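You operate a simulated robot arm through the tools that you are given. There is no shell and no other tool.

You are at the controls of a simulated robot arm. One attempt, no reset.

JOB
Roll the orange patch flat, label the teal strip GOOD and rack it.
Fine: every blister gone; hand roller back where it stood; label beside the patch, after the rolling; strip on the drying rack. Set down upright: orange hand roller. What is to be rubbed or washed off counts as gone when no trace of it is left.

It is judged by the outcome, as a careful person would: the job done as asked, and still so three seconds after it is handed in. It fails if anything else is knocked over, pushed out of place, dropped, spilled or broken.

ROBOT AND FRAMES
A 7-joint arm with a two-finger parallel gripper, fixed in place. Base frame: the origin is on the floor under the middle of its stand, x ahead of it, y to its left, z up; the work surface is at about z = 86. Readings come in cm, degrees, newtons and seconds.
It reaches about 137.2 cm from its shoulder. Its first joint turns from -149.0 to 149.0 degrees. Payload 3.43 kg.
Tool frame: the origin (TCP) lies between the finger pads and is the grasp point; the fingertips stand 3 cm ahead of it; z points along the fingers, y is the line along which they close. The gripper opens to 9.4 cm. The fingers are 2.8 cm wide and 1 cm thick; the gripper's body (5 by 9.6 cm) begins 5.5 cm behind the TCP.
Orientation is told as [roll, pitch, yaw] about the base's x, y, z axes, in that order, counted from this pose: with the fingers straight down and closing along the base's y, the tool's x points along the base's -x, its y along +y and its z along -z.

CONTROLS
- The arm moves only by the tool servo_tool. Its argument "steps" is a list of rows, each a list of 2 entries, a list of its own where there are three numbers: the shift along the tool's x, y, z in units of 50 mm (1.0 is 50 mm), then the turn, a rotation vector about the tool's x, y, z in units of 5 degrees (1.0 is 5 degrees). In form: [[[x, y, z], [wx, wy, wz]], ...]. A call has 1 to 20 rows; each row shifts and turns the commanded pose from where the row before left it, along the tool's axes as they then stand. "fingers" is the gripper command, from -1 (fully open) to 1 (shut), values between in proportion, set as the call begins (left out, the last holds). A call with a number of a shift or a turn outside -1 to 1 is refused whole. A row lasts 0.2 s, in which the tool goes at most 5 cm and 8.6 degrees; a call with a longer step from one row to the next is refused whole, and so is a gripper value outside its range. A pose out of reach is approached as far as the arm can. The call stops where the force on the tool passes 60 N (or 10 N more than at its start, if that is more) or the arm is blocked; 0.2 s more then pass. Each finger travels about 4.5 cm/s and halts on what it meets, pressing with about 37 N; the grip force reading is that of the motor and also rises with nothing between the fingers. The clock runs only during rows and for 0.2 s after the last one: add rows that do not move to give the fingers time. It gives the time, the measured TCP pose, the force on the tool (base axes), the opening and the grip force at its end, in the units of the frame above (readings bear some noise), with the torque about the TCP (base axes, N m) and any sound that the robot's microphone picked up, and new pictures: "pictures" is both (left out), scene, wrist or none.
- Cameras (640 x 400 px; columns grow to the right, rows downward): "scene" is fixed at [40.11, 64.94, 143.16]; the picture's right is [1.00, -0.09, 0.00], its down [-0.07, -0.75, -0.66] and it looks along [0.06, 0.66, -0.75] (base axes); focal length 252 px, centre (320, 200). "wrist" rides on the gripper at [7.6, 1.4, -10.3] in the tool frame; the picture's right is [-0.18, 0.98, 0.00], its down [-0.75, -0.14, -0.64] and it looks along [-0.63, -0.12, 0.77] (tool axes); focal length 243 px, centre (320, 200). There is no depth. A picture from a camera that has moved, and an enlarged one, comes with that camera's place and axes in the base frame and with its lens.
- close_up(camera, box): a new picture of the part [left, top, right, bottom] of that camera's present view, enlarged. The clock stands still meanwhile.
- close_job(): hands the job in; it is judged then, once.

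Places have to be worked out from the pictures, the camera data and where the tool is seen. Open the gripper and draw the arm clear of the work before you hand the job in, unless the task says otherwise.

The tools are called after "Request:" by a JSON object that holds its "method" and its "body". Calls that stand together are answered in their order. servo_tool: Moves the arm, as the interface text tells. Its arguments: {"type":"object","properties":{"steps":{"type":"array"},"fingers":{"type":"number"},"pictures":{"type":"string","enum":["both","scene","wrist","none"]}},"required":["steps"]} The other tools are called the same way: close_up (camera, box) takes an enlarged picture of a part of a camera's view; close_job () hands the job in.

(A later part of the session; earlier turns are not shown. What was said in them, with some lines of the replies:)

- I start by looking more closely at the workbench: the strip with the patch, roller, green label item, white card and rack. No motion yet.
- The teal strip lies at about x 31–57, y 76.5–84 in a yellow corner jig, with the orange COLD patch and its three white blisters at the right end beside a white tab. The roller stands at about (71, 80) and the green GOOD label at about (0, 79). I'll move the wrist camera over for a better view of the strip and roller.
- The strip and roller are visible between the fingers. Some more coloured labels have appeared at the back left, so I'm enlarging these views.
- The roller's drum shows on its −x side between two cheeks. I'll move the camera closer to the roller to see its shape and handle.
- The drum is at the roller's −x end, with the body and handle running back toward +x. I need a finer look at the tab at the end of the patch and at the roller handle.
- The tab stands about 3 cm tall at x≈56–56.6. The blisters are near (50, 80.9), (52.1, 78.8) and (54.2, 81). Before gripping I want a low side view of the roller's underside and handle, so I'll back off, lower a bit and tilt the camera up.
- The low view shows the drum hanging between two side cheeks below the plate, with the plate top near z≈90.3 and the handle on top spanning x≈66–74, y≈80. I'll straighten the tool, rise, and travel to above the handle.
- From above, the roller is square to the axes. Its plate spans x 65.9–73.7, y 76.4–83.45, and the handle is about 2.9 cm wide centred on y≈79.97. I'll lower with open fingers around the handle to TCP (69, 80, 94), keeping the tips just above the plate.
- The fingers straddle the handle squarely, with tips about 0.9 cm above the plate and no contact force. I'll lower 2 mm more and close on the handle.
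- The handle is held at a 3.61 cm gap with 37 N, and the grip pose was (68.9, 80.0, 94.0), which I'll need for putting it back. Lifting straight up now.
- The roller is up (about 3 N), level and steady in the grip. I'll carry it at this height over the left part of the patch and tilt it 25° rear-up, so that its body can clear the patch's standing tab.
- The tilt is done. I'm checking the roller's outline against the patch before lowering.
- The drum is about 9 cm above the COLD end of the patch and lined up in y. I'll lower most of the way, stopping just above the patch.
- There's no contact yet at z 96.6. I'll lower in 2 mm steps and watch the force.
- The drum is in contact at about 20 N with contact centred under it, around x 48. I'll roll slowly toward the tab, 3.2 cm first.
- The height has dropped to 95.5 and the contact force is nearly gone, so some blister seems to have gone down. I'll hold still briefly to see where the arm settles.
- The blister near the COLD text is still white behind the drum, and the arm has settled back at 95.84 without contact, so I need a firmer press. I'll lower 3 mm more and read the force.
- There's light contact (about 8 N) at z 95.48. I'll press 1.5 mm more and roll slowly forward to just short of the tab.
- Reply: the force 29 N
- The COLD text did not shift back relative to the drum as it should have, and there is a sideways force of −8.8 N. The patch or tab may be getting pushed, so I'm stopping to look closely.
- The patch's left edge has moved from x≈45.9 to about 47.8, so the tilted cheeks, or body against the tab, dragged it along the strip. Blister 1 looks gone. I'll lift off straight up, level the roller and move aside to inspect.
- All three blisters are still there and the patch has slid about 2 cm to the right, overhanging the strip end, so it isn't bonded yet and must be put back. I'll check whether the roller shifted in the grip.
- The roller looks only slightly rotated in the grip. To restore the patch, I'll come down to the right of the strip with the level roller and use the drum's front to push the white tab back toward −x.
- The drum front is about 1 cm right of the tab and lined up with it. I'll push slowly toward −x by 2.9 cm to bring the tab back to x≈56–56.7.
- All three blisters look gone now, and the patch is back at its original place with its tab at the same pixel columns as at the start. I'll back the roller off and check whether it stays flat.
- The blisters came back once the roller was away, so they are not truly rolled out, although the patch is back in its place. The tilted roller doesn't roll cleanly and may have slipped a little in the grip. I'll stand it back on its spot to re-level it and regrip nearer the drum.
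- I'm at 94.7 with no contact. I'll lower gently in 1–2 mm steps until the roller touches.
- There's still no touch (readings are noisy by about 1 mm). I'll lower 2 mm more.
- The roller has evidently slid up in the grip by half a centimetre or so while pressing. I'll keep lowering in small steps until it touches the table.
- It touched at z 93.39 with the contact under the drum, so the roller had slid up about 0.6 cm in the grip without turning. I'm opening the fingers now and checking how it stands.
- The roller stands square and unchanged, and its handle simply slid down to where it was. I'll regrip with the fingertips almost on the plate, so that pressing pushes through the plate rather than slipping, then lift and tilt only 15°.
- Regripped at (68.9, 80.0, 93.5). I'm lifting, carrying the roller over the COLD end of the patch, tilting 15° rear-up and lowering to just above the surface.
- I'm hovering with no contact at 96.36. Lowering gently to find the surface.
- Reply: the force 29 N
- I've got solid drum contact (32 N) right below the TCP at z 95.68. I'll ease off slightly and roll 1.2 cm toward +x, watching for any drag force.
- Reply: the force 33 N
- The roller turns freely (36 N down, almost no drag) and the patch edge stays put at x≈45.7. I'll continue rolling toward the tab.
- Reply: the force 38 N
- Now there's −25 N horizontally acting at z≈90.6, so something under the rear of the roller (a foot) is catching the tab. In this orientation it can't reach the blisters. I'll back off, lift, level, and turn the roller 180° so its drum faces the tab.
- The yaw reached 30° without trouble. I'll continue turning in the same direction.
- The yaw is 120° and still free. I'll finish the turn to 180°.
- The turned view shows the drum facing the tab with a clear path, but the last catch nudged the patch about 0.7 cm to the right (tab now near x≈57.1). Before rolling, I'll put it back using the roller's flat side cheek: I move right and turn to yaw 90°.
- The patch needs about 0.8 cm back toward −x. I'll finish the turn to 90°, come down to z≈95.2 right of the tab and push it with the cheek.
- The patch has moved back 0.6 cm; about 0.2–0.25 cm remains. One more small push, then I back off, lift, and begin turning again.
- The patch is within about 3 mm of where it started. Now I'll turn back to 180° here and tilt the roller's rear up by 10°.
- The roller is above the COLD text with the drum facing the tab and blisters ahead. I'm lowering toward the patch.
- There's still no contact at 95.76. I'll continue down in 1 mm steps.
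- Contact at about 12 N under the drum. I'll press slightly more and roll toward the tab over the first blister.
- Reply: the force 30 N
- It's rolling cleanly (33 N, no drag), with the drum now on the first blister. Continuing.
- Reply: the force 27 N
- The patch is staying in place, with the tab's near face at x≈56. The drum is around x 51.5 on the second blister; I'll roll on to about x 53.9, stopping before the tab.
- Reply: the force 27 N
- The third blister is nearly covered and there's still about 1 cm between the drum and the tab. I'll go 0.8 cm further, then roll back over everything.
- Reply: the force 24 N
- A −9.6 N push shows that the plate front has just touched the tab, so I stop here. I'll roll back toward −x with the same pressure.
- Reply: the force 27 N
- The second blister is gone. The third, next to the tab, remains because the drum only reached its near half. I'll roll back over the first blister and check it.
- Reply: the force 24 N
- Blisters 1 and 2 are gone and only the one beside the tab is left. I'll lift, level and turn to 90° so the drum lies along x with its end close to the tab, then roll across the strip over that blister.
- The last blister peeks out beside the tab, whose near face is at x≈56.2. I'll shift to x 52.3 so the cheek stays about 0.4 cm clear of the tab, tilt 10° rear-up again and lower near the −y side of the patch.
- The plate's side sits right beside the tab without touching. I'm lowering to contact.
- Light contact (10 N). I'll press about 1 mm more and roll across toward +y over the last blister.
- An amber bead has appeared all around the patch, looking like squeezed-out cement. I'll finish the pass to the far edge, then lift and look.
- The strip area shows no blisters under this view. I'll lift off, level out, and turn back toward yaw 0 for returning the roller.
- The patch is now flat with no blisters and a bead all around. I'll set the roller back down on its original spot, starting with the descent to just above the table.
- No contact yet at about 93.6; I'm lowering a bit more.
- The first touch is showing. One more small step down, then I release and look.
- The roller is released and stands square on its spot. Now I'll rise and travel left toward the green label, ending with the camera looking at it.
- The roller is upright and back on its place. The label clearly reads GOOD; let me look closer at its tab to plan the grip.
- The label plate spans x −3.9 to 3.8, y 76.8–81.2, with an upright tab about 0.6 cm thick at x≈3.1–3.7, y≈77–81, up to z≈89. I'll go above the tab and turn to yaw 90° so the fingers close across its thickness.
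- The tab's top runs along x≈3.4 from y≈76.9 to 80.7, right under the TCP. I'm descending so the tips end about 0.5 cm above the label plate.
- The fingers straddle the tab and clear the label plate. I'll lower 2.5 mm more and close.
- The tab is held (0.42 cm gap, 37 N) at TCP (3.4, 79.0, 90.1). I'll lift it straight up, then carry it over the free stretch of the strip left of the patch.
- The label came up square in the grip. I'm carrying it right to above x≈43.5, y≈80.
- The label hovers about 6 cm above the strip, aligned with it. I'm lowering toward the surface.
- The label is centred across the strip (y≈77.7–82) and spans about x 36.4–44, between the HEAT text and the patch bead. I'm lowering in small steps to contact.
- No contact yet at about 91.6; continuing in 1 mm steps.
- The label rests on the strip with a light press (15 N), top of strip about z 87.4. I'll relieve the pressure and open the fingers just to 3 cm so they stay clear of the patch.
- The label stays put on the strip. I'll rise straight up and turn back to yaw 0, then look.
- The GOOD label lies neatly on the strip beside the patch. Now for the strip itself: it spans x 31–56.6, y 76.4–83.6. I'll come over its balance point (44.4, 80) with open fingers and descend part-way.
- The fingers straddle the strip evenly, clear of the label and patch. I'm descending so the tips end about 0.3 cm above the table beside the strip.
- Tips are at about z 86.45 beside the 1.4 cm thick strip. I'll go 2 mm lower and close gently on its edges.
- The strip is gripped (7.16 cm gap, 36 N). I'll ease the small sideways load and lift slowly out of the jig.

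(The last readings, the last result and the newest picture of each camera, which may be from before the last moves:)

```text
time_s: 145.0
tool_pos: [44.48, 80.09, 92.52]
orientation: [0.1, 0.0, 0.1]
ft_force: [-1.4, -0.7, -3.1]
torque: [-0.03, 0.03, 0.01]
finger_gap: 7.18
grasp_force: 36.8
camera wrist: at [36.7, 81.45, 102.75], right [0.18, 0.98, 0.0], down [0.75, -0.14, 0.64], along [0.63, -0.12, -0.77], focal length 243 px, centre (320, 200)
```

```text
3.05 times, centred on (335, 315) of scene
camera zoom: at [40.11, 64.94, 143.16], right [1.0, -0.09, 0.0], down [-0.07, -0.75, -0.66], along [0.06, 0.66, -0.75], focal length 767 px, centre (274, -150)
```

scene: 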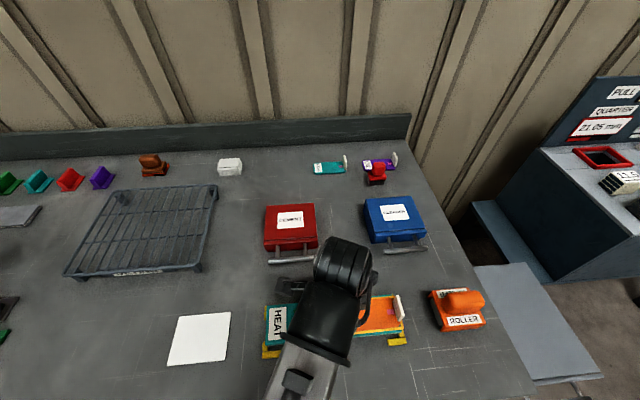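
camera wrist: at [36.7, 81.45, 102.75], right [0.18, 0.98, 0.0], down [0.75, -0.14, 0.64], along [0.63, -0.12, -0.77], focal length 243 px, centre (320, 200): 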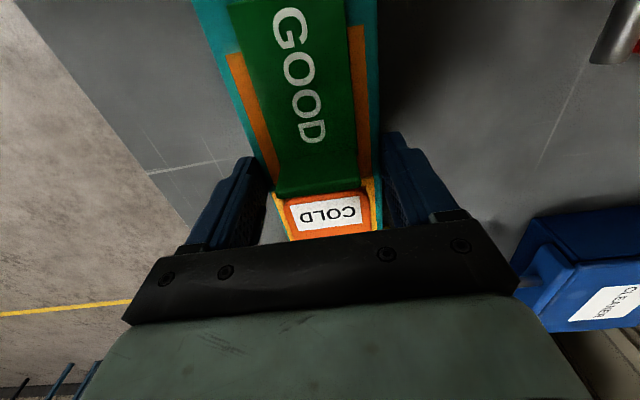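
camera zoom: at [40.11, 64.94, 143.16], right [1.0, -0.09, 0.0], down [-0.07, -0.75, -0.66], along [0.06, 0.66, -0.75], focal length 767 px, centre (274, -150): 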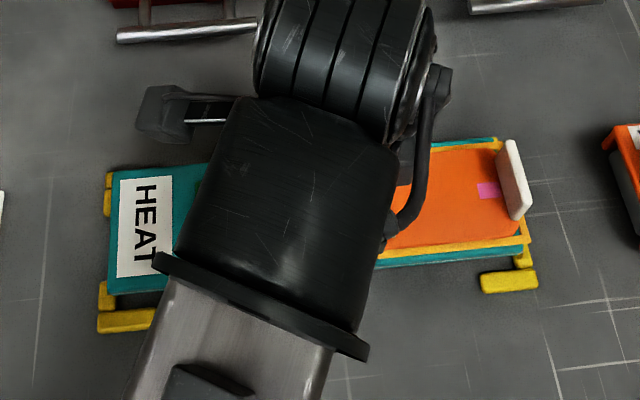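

The strip is up, level and balanced (about 3 N, almost no torque). I'll lift higher, then carry it smoothly over to the drying rack at about (1, 107).

Request:
{"method": "servo_tool", "body": {"steps": [[[0, 0, -0.2], [0, 0, 0]], [[0, 0, -0.4], [0, 0, 0]], [[0, 0, -0.5], [0, 0, 0]], [[0, 0, -0.5], [0, 0, 0]], [[0, 0, -0.4], [0, 0, 0]], [[0, 0, -0.2], [0, 0, 0]], [[0, 0, 0], [0, 0, 0]]], "fingers": 1}}

Request:
{"method": "close_up", "body": {"camera": "scene", "box": [230, 240, 440, 370]}}

```text
time_s: 146.6
tool_pos: [44.37, 79.99, 103.58]
orientation: [0.0, -0.1, 0.1]
ft_force: [0.7, -0.3, -3.2]
torque: [-0.03, 0.03, 0.03]
finger_gap: 7.16
grasp_force: 36.5
camera wrist: at [36.65, 81.45, 113.8], right [0.18, 0.98, 0.0], down [0.75, -0.14, 0.64], along [0.63, -0.12, -0.77], focal length 243 px, centre (320, 200)
```

scene: 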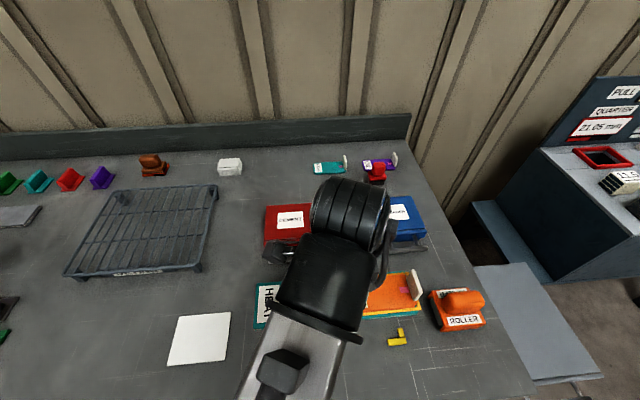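
wrist: 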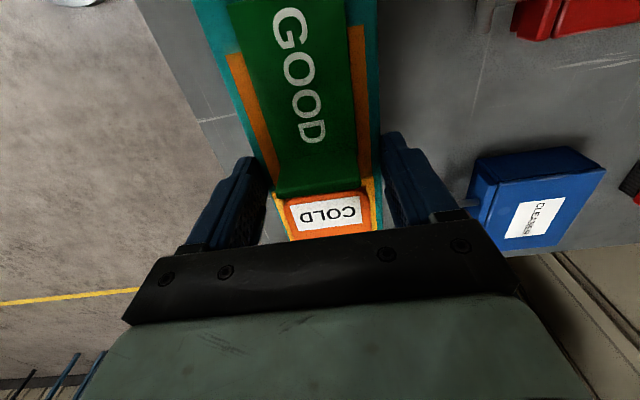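

```text
3.05 times, centred on (335, 305) of scene
camera zoom: at [40.11, 64.94, 143.16], right [1.0, -0.09, 0.0], down [-0.07, -0.75, -0.66], along [0.06, 0.66, -0.75], focal length 767 px, centre (274, -120)
```

zoom: 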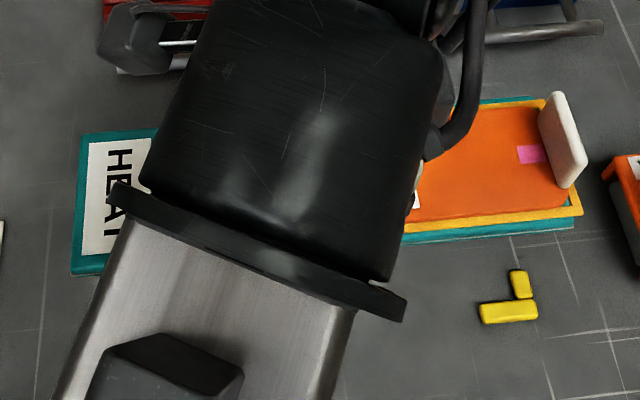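

The strip with patch and label is secure at height. I'm carrying it to above the rack with gentle acceleration.

Request:
{"method": "servo_tool", "body": {"steps": [[[0.165, 0.103, 0], [0, 0, 0]], [[0.33, 0.205, 0], [0, 0, 0]], [[0.549, 0.342, 0], [0, 0, 0]], [[0.549, 0.342, 0], [0, 0, 0]], [[0.549, 0.342, 0], [0, 0, 0]], [[0.549, 0.342, 0], [0, 0, 0]], [[0.549, 0.342, 0], [0, 0, 0]], [[0.549, 0.342, 0], [0, 0, 0]], [[0.549, 0.342, 0], [0, 0, 0]], [[0.549, 0.342, 0], [0, 0, 0]], [[0.549, 0.342, 0], [0, 0, 0]], [[0.549, 0.342, 0], [0, 0, 0]], [[0.549, 0.342, 0], [0, 0, 0]], [[0.549, 0.342, 0], [0, 0, 0]], [[0.549, 0.342, 0], [0, 0, 0]], [[0.549, 0.342, 0], [0, 0, 0]], [[0.33, 0.205, 0], [0, 0, 0]], [[0.165, 0.103, 0], [0, 0, 0]], [[0, 0, 0], [0, 0, 0]]], "fingers": 1}}

Request:
{"method": "close_up", "body": {"camera": "scene", "box": [30, 120, 290, 300]}}

Request:
{"method": "close_up", "body": {"camera": "wrist", "box": [60, 0, 580, 240]}}

```text
time_s: 150.6
tool_pos: [0.87, 107.07, 103.64]
orientation: [0.0, 0.0, 0.1]
ft_force: [-0.4, -1.2, -3.9]
torque: [-0.01, 0.01, -0.01]
finger_gap: 7.16
grasp_force: 36.7
camera wrist: at [-6.84, 108.47, 113.76], right [0.18, 0.98, 0.0], down [0.75, -0.14, 0.64], along [0.63, -0.12, -0.77], focal length 243 px, centre (320, 200)
```

scene: 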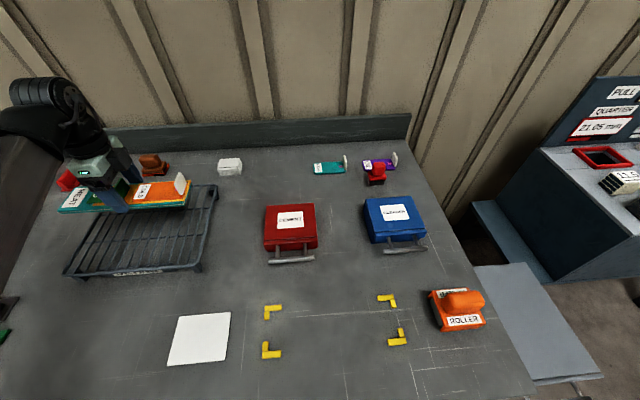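
wrist: 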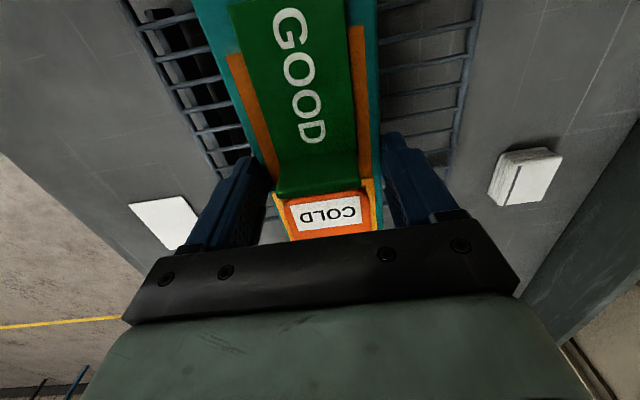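

```text
2.22 times, centred on (160, 210) of scene
camera zoom: at [40.11, 64.94, 143.16], right [1.0, -0.09, 0.0], down [-0.07, -0.75, -0.66], along [0.06, 0.66, -0.75], focal length 559 px, centre (676, 178)
```

zoom: 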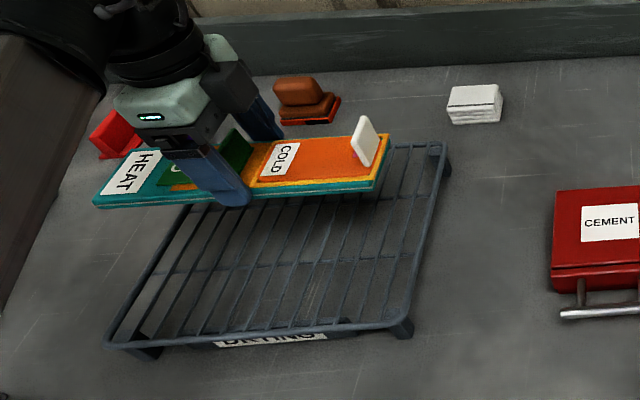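

```text
1.23 times, centred on (320, 120) of wrist
camera zoom: at [-6.84, 108.47, 113.76], right [0.18, 0.98, 0.0], down [0.75, -0.14, 0.64], along [0.63, -0.12, -0.77], focal length 299 px, centre (320, 298)
```

zoom: 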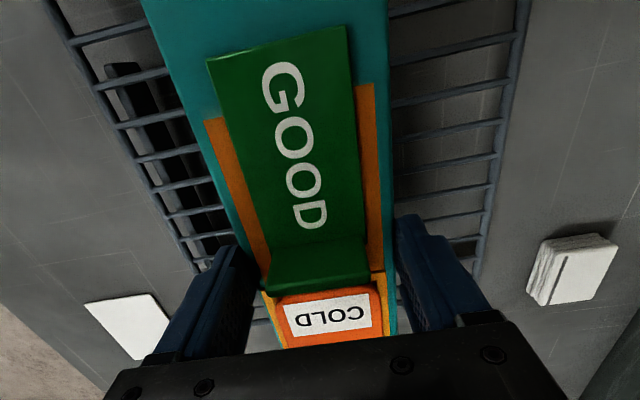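

The strip is centred over the rack, whose rails are at y≈94 and 120 (x about −14.6 to 15.3). I'm lowering toward the bars.

Request:
{"method": "servo_tool", "body": {"steps": [[[0, 0, 0.2], [0, 0, 0]], [[0, 0, 0.4], [0, 0, 0]], [[0, 0, 0.45], [0, 0, 0]], [[0, 0, 0.35], [0, 0, 0]], [[0, 0, 0.2], [0, 0, 0]], [[0, 0, 0], [0, 0, 0]]], "fingers": 1}}

Request:
{"method": "close_up", "body": {"camera": "scene", "box": [30, 120, 290, 300]}}

```text
time_s: 152.0
tool_pos: [0.99, 106.97, 95.67]
orientation: [-0.1, 0.1, 0.0]
ft_force: [0.4, 0.6, -3.0]
torque: [0.0, -0.01, 0.03]
finger_gap: 7.15
grasp_force: 37.0
camera wrist: at [-6.74, 108.43, 105.75], right [0.18, 0.98, 0.0], down [0.75, -0.14, 0.64], along [0.63, -0.12, -0.77], focal length 243 px, centre (320, 200)
```

scene: 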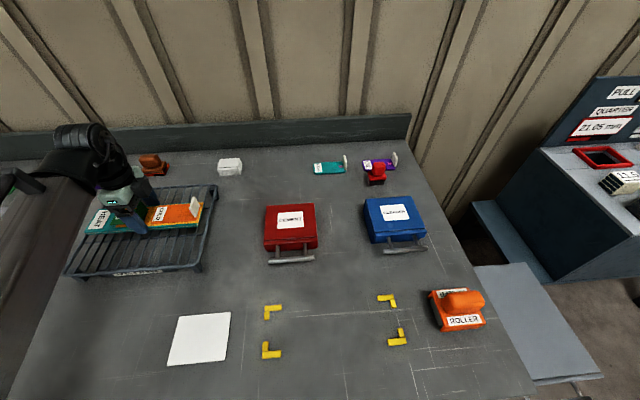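
wrist: 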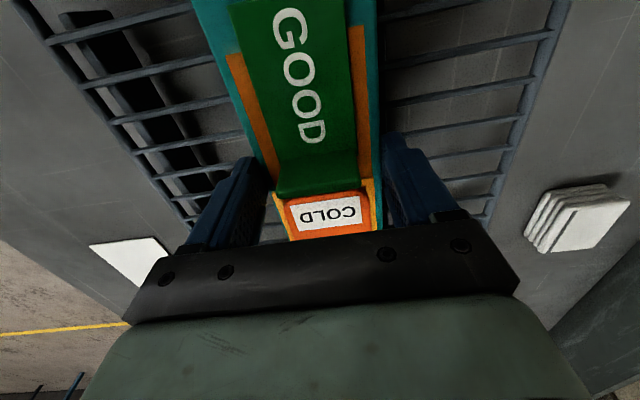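

```text
2.22 times, centred on (160, 210) of scene
camera zoom: at [40.11, 64.94, 143.16], right [1.0, -0.09, 0.0], down [-0.07, -0.75, -0.66], along [0.06, 0.66, -0.75], focal length 559 px, centre (676, 178)
```

zoom: 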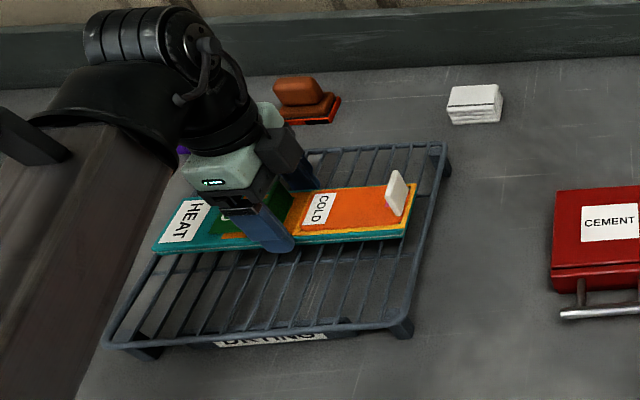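

It's about 1–2 cm above the bars. I'm lowering in 1.5 mm steps.

Request:
{"method": "servo_tool", "body": {"steps": [[[0, 0, 0.05], [0, 0, 0]], [[0, 0, 0.05], [0, 0, 0]], [[0, 0, 0.05], [0, 0, 0]], [[0, 0, 0.04], [0, 0, 0]], [[0, 0, 0.04], [0, 0, 0]], [[0, 0, 0], [0, 0, 0]]], "fingers": 1, "pictures": "none"}}

```text
time_s: 153.4
tool_pos: [0.91, 106.9, 94.43]
orientation: [0.0, -0.1, 0.0]
ft_force: [0.2, -0.2, -3.0]
torque: [0.0, -0.02, 0.0]
finger_gap: 7.15
grasp_force: 37.2
```

Request:
{"method": "servo_tool", "body": {"steps": [[[0, 0, 0.03], [0, 0, 0]], [[0, 0, 0.03], [0, 0, 0]], [[0, 0, 0.03], [0, 0, 0]], [[0, 0, 0.03], [0, 0, 0]], [[0, 0, 0], [0, 0, 0]]], "fingers": 1, "pictures": "none"}}

```text
time_s: 154.6
tool_pos: [0.97, 107.01, 94.26]
orientation: [0.4, -0.1, -0.2]
ft_force: [1.3, 6.1, 48.2]
torque: [-0.26, -0.06, 0.02]
finger_gap: 7.16
grasp_force: 37.1
```

The strip is down on the bars (pressing about 51 N). I'll relieve the pressure by raising 3–4 mm before releasing.

Request:
{"method": "servo_tool", "body": {"steps": [[[0, 0, -0.03], [0, 0, 0]], [[0, 0, -0.03], [0, 0, 0]], [[0, 0, 0], [0, 0, 0]]], "fingers": 1}}

Request:
{"method": "close_up", "body": {"camera": "scene", "box": [30, 120, 290, 300]}}

```text
time_s: 155.4
tool_pos: [0.91, 107.02, 94.25]
orientation: [0.1, 0.0, 0.0]
ft_force: [2.2, 10.5, 36.5]
torque: [1.51, 0.03, -0.04]
finger_gap: 7.17
grasp_force: 36.9
camera wrist: at [-6.77, 108.38, 104.42], right [0.18, 0.98, 0.0], down [0.75, -0.14, 0.64], along [0.63, -0.12, -0.77], focal length 243 px, centre (320, 200)
```

scene: 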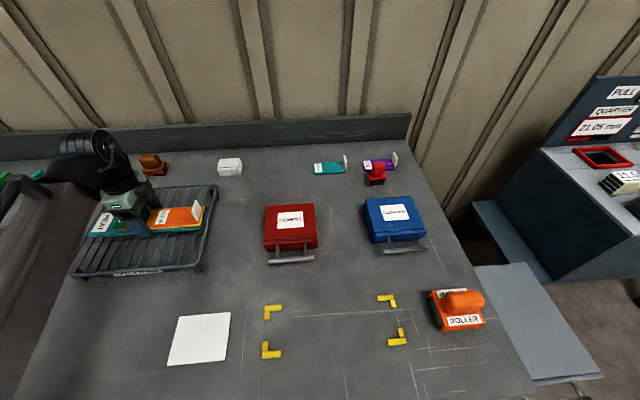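
wrist: 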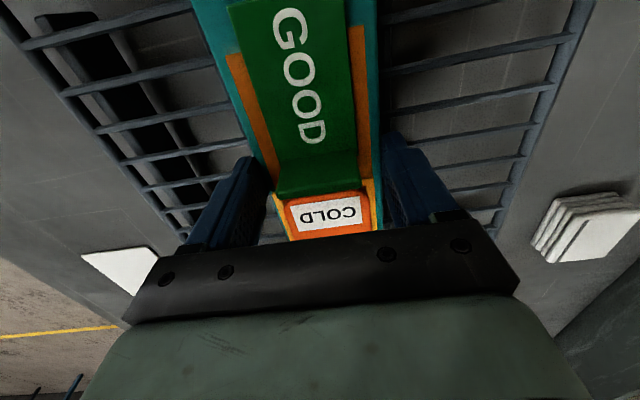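

```text
2.22 times, centred on (160, 210) of scene
camera zoom: at [40.11, 64.94, 143.16], right [1.0, -0.09, 0.0], down [-0.07, -0.75, -0.66], along [0.06, 0.66, -0.75], focal length 559 px, centre (676, 178)
```

zoom: 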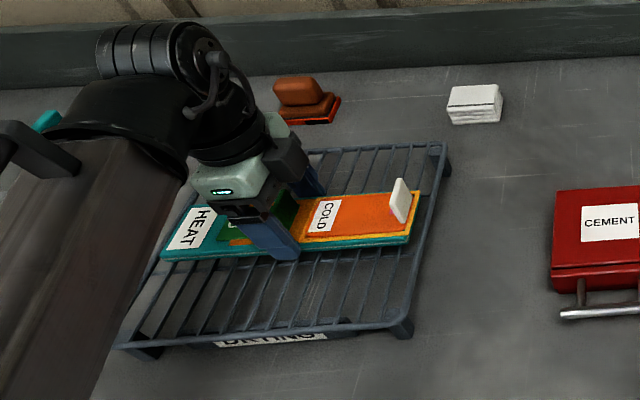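

There's still 36 N up with an offset toward +y, so probably a fingertip is on a bar. I'll raise a little more to unload.

Request:
{"method": "servo_tool", "body": {"steps": [[[0, 0, -0.02], [0, 0, 0]], [[0, 0, 0], [0, 0, 0]], [[0, 0, 0], [0, 0, 0]]], "fingers": 1, "pictures": "none"}}

```text
time_s: 156.2
tool_pos: [0.92, 106.87, 94.31]
orientation: [0.1, 0.0, 0.0]
ft_force: [1.9, 10.8, 22.8]
torque: [1.32, -0.09, -0.11]
finger_gap: 7.15
grasp_force: 37.0
```

Request:
{"method": "servo_tool", "body": {"steps": [[[0, 0, -0.02], [0, 0, 0]], [[0, 0, 0], [0, 0, 0]], [[0, 0, 0], [0, 0, 0]]], "fingers": 1, "pictures": "none"}}

```text
time_s: 157.0
tool_pos: [0.89, 106.94, 94.26]
orientation: [-0.2, 0.0, 0.1]
ft_force: [3.3, 8.1, 5.9]
torque: [0.59, -0.05, -0.1]
finger_gap: 7.16
grasp_force: 37.2
```

Nearly unloaded (9 N). Opening the fingers to release the strip on the rack.

Request:
{"method": "servo_tool", "body": {"steps": [[[0, 0, 0], [0, 0, 0]], [[0, 0, 0], [0, 0, 0]], [[0, 0, 0], [0, 0, 0]], [[0, 0, 0], [0, 0, 0]]], "fingers": -1}}

Request:
{"method": "close_up", "body": {"camera": "wrist", "box": [160, 60, 480, 230]}}

Request:
{"method": "close_up", "body": {"camera": "scene", "box": [30, 120, 290, 300]}}

```text
time_s: 158.0
tool_pos: [0.92, 107.05, 94.45]
orientation: [0.0, -0.1, 0.1]
ft_force: [0.3, 0.2, -0.5]
torque: [0.02, 0.02, 0.01]
finger_gap: 9.4
grasp_force: 0.0
camera wrist: at [-6.79, 108.42, 104.5], right [0.18, 0.98, 0.0], down [0.75, -0.14, 0.64], along [0.63, -0.12, -0.77], focal length 243 px, centre (320, 200)
```

scene: 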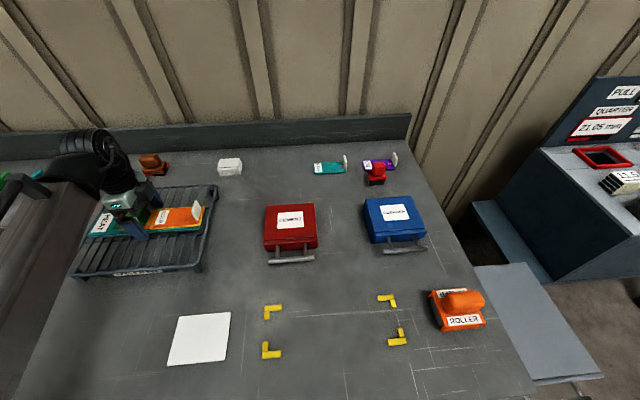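
wrist: 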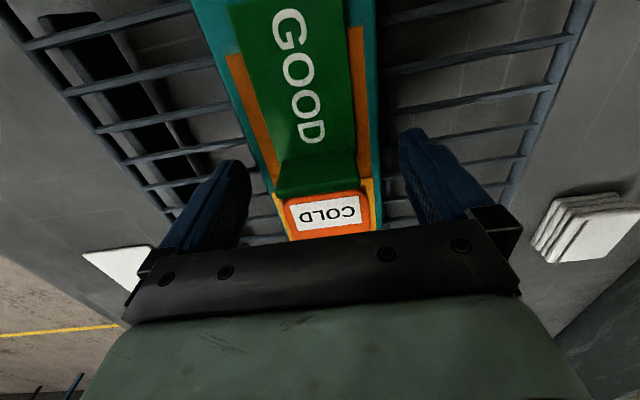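

```text
2.00 times, centred on (320, 145) of wrist
camera zoom: at [-6.79, 108.42, 104.5], right [0.18, 0.98, 0.0], down [0.75, -0.14, 0.64], along [0.63, -0.12, -0.77], focal length 485 px, centre (320, 310)
```

zoom: 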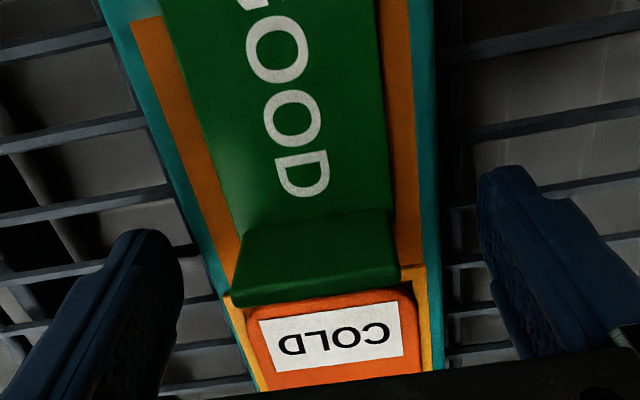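

```text
2.22 times, centred on (160, 210) of scene
camera zoom: at [40.11, 64.94, 143.16], right [1.0, -0.09, 0.0], down [-0.07, -0.75, -0.66], along [0.06, 0.66, -0.75], focal length 559 px, centre (676, 178)
```

zoom: 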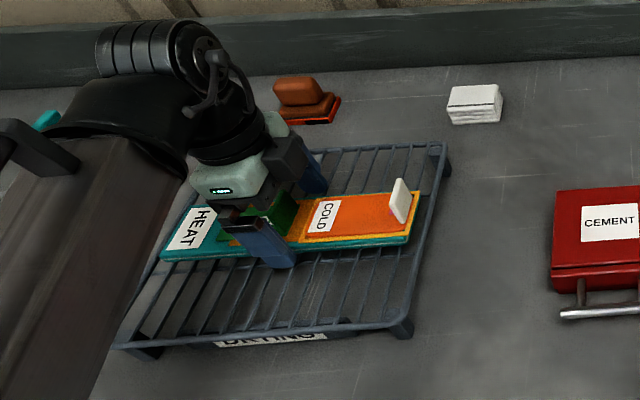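

Released cleanly; the strip lies on the bars and the rack hasn't moved. I'll rise straight up and then draw the arm clear.

Request:
{"method": "servo_tool", "body": {"steps": [[[0, 0, -0.1], [0, 0, 0]], [[0, 0, -0.4], [0, 0, 0]], [[0, 0, -0.7], [0, 0, 0]], [[0, 0, -0.8], [0, 0, 0]], [[0, 0, -0.8], [0, 0, 0]], [[-0.9, -0.3, 0], [0, 0, 0]], [[-0.9, -0.3, 0], [0, 0, 0]], [[-0.9, -0.3, 0], [0, 0, 0]], [[-0.9, -0.3, 0], [0, 0, 0]], [[-0.9, -0.3, 0], [0, 0, 0]], [[-0.9, -0.3, 0], [0, 0, 0]], [[-0.9, -0.3, 0], [0, 0, 0]], [[0, 0, 0], [0, 0, 0]]], "fingers": -1}}

Request:
{"method": "close_up", "body": {"camera": "scene", "box": [30, 140, 260, 300]}}

Request:
{"method": "close_up", "body": {"camera": "scene", "box": [0, 100, 640, 400]}}

```text
time_s: 160.8
tool_pos: [32.51, 96.39, 108.45]
orientation: [0.0, 0.0, 0.0]
ft_force: [-0.3, -0.9, -0.4]
torque: [-0.01, 0.0, -0.03]
finger_gap: 9.4
grasp_force: 0.1
camera wrist: at [24.81, 97.84, 118.63], right [0.18, 0.98, 0.0], down [0.75, -0.14, 0.64], along [0.63, -0.12, -0.77], focal length 243 px, centre (320, 200)
```

scene: 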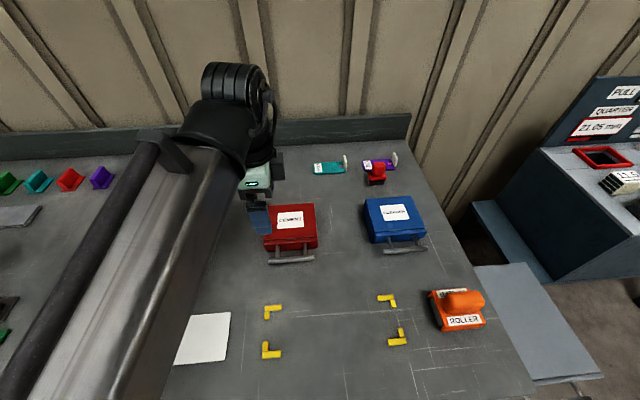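
wrist: 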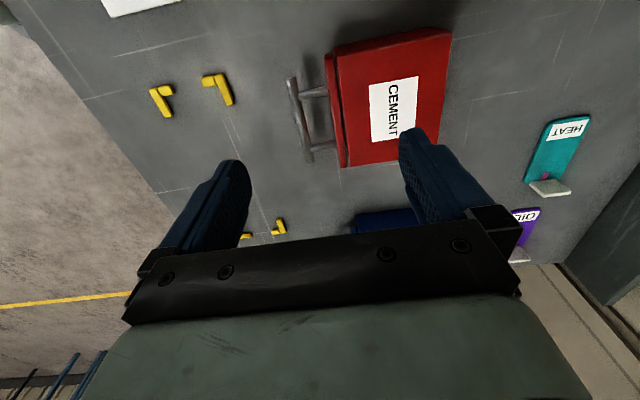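

```text
2.50 times, centred on (145, 220) of scene
camera zoom: at [40.11, 64.94, 143.16], right [1.0, -0.09, 0.0], down [-0.07, -0.75, -0.66], along [0.06, 0.66, -0.75], focal length 629 px, centre (758, 150)
```

zoom: 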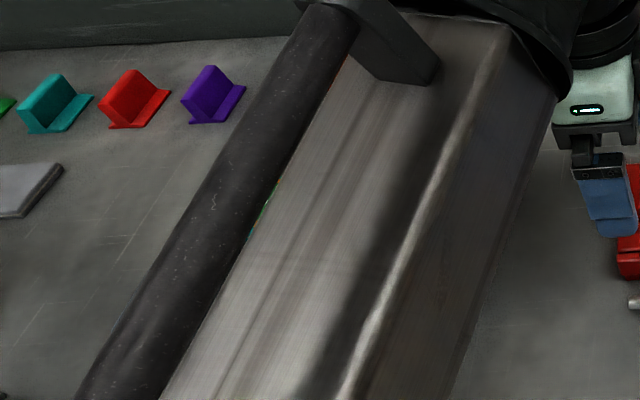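

```text
1.00 times, centred on (320, 250) of scene (not enlarged: the box is as wide or as high as the picture)
camera zoom: at [40.11, 64.94, 143.16], right [1.0, -0.09, 0.0], down [-0.07, -0.75, -0.66], along [0.06, 0.66, -0.75], focal length 252 px, centre (320, 150)
```

zoom: 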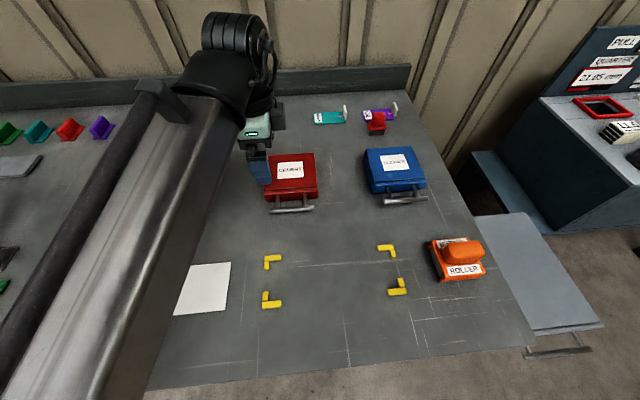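

The arm blocks the rack view here, so I'm moving it farther right and up, clear of everything, to check the result.

Request:
{"method": "servo_tool", "body": {"steps": [[[-0.7, -0.5, -0.1], [0, 0, 0]], [[-0.7, -0.5, -0.1], [0, 0, 0]], [[-0.7, -0.5, -0.1], [0, 0, 0]], [[-0.7, -0.5, -0.1], [0, 0, 0]], [[-0.7, -0.5, -0.1], [0, 0, 0]], [[-0.7, -0.3, -0.1], [0, 0, 0]], [[-0.7, -0.3, -0.1], [0, 0, 0]], [[0, 0, 0], [0, 0, 0]]], "fingers": -1}}

Request:
{"method": "close_up", "body": {"camera": "scene", "box": [50, 150, 240, 290]}}

Request:
{"method": "close_up", "body": {"camera": "scene", "box": [400, 270, 520, 350]}}

```text
time_s: 162.6
tool_pos: [56.93, 80.89, 111.9]
orientation: [0.0, -0.1, 0.0]
ft_force: [0.1, 0.6, 0.7]
torque: [0.01, 0.01, -0.02]
finger_gap: 9.4
grasp_force: 0.1
camera wrist: at [49.3, 82.39, 122.03], right [0.18, 0.98, 0.0], down [0.75, -0.14, 0.64], along [0.63, -0.12, -0.77], focal length 243 px, centre (320, 200)
```

scene: 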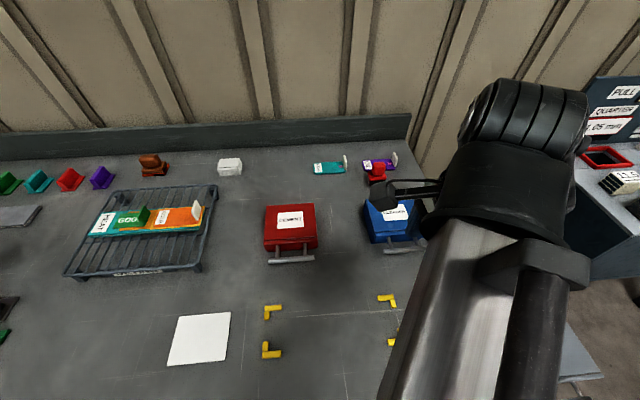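
wrist: 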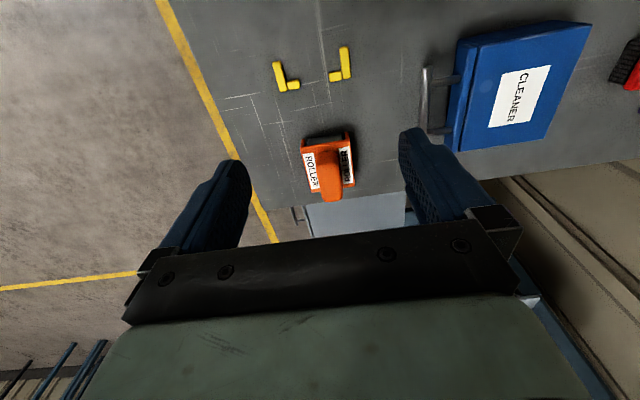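

```text
2.86 times, centred on (145, 220) of scene
camera zoom: at [40.11, 64.94, 143.16], right [1.0, -0.09, 0.0], down [-0.07, -0.75, -0.66], along [0.06, 0.66, -0.75], focal length 719 px, centre (820, 143)
```

zoom: 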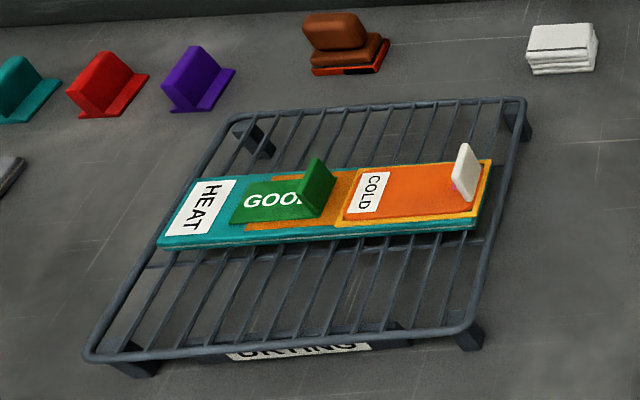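

```text
5.00 times, centred on (460, 310) of scene
camera zoom: at [40.11, 64.94, 143.16], right [1.0, -0.09, 0.0], down [-0.07, -0.75, -0.66], along [0.06, 0.66, -0.75], focal length 1259 px, centre (-380, -350)
```

zoom: 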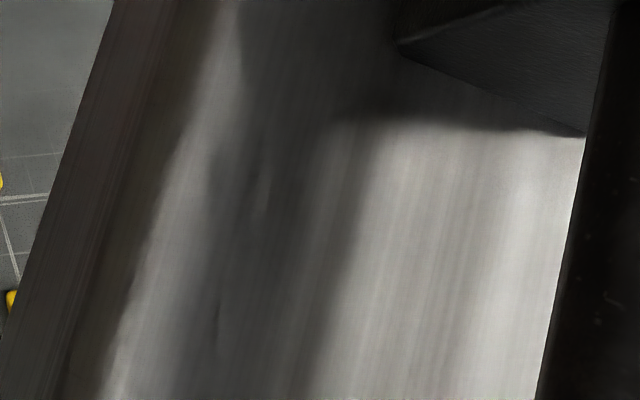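

The strip lies on the rack with the flat patch and the GOOD label beside it. As a last check, I'm measuring the roller's position from the wrist camera.

Request:
{"method": "close_up", "body": {"camera": "wrist", "box": [270, 110, 390, 220]}}

Request:
{"method": "close_up", "body": {"camera": "scene", "box": [90, 180, 220, 250]}}

```text
3.64 times, centred on (330, 165) of wrist
camera zoom: at [49.3, 82.39, 122.03], right [0.18, 0.98, 0.0], down [0.75, -0.14, 0.64], along [0.63, -0.12, -0.77], focal length 882 px, centre (284, 327)
```

zoom: 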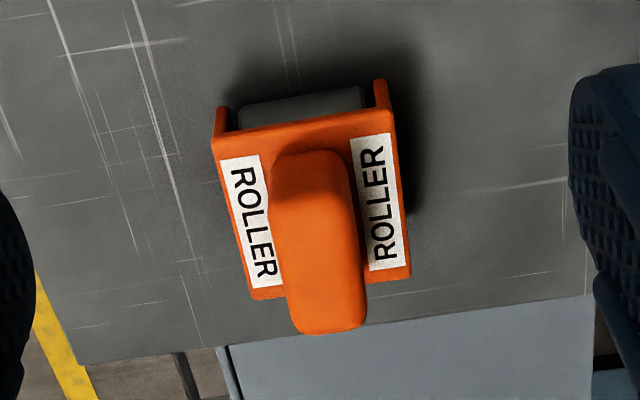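

```text
4.92 times, centred on (155, 215) of scene
camera zoom: at [40.11, 64.94, 143.16], right [1.0, -0.09, 0.0], down [-0.07, -0.75, -0.66], along [0.06, 0.66, -0.75], focal length 1239 px, centre (1132, 126)
```

zoom: 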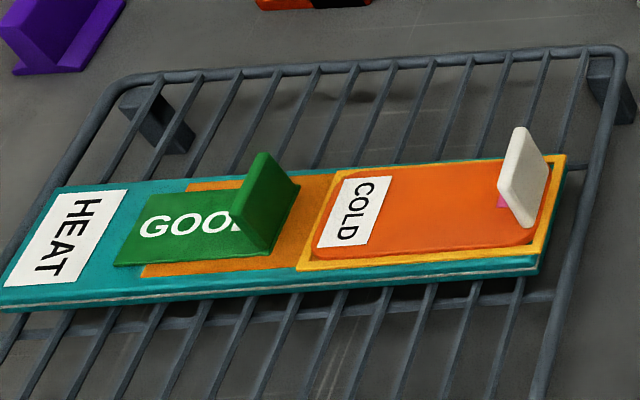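

The roller stands upright within about half a centimetre of its original spot. The patch is flat, the GOOD label sits beside it, and the strip rests on the rack. I'll raise the open gripper further clear of everything.

Request:
{"method": "servo_tool", "body": {"steps": [[[0.2, 0, -0.6], [0, 0, 0]], [[0.4, 0, -0.7], [0, 0, 0]], [[0.4, 0, -0.7], [0, 0, 0]], [[0.2, 0, -0.3], [0, 0, 0]], [[0, 0, 0], [0, 0, 0]], [[0, 0, 0], [0, 0, 0]], [[0, 0, 0], [0, 0, 0]]], "fingers": -1}}

```text
time_s: 164.2
tool_pos: [50.95, 80.98, 123.4]
orientation: [0.0, -0.1, 0.0]
ft_force: [0.1, -0.8, 0.5]
torque: [0.0, -0.03, -0.01]
finger_gap: 9.44
grasp_force: 0.0
camera wrist: at [43.25, 82.43, 133.54], right [0.18, 0.98, 0.0], down [0.75, -0.14, 0.64], along [0.63, -0.12, -0.77], focal length 243 px, centre (320, 200)
```

scene: 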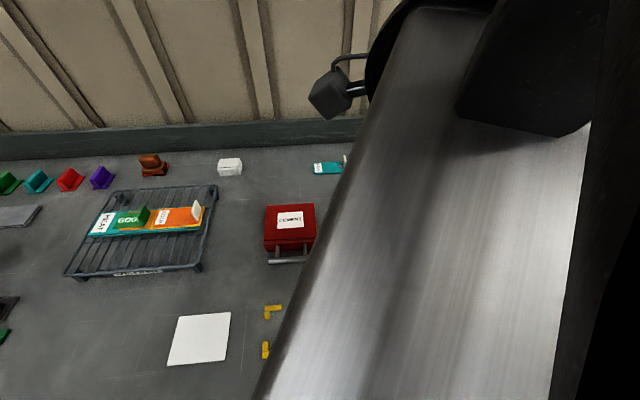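
wrist: 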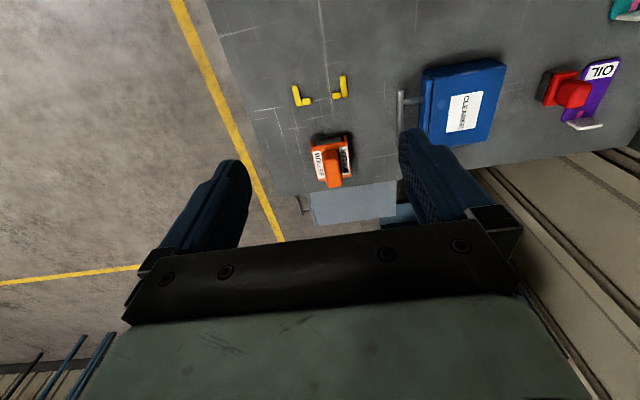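

Everything is at rest: the strip is on the rack with the rolled patch and the GOOD label, the roller is upright in its place, and the open gripper is clear. I'm handing the job in.

Request:
{"method": "close_job", "body": {}}

```text
The job is handed in.
```

The job is handed in. The orange patch is rolled flat with no blisters left, the GOOD label is on the teal strip beside it, and the strip is on the drying rack.

- **Patch:** two early rolling tries pushed the loose patch along the strip, by about 2 cm and then 0.7 cm. I slid it back both times before the final rolling, so it was bonded about 3 mm from its original place. The last blister, next to the white tab, only went when I rolled across the strip instead of along it.
- **Roller:** it stands upright about 4 mm to the left of where it started.
- **Label:** it went on after the rolling, between the HEAT text and the patch.
- **Rack:** I briefly pressed the strip onto the bars with about 50 N. In the pictures, neither the rack nor anything else on the bench looked disturbed.

The gripper is open and raised clear of the work.
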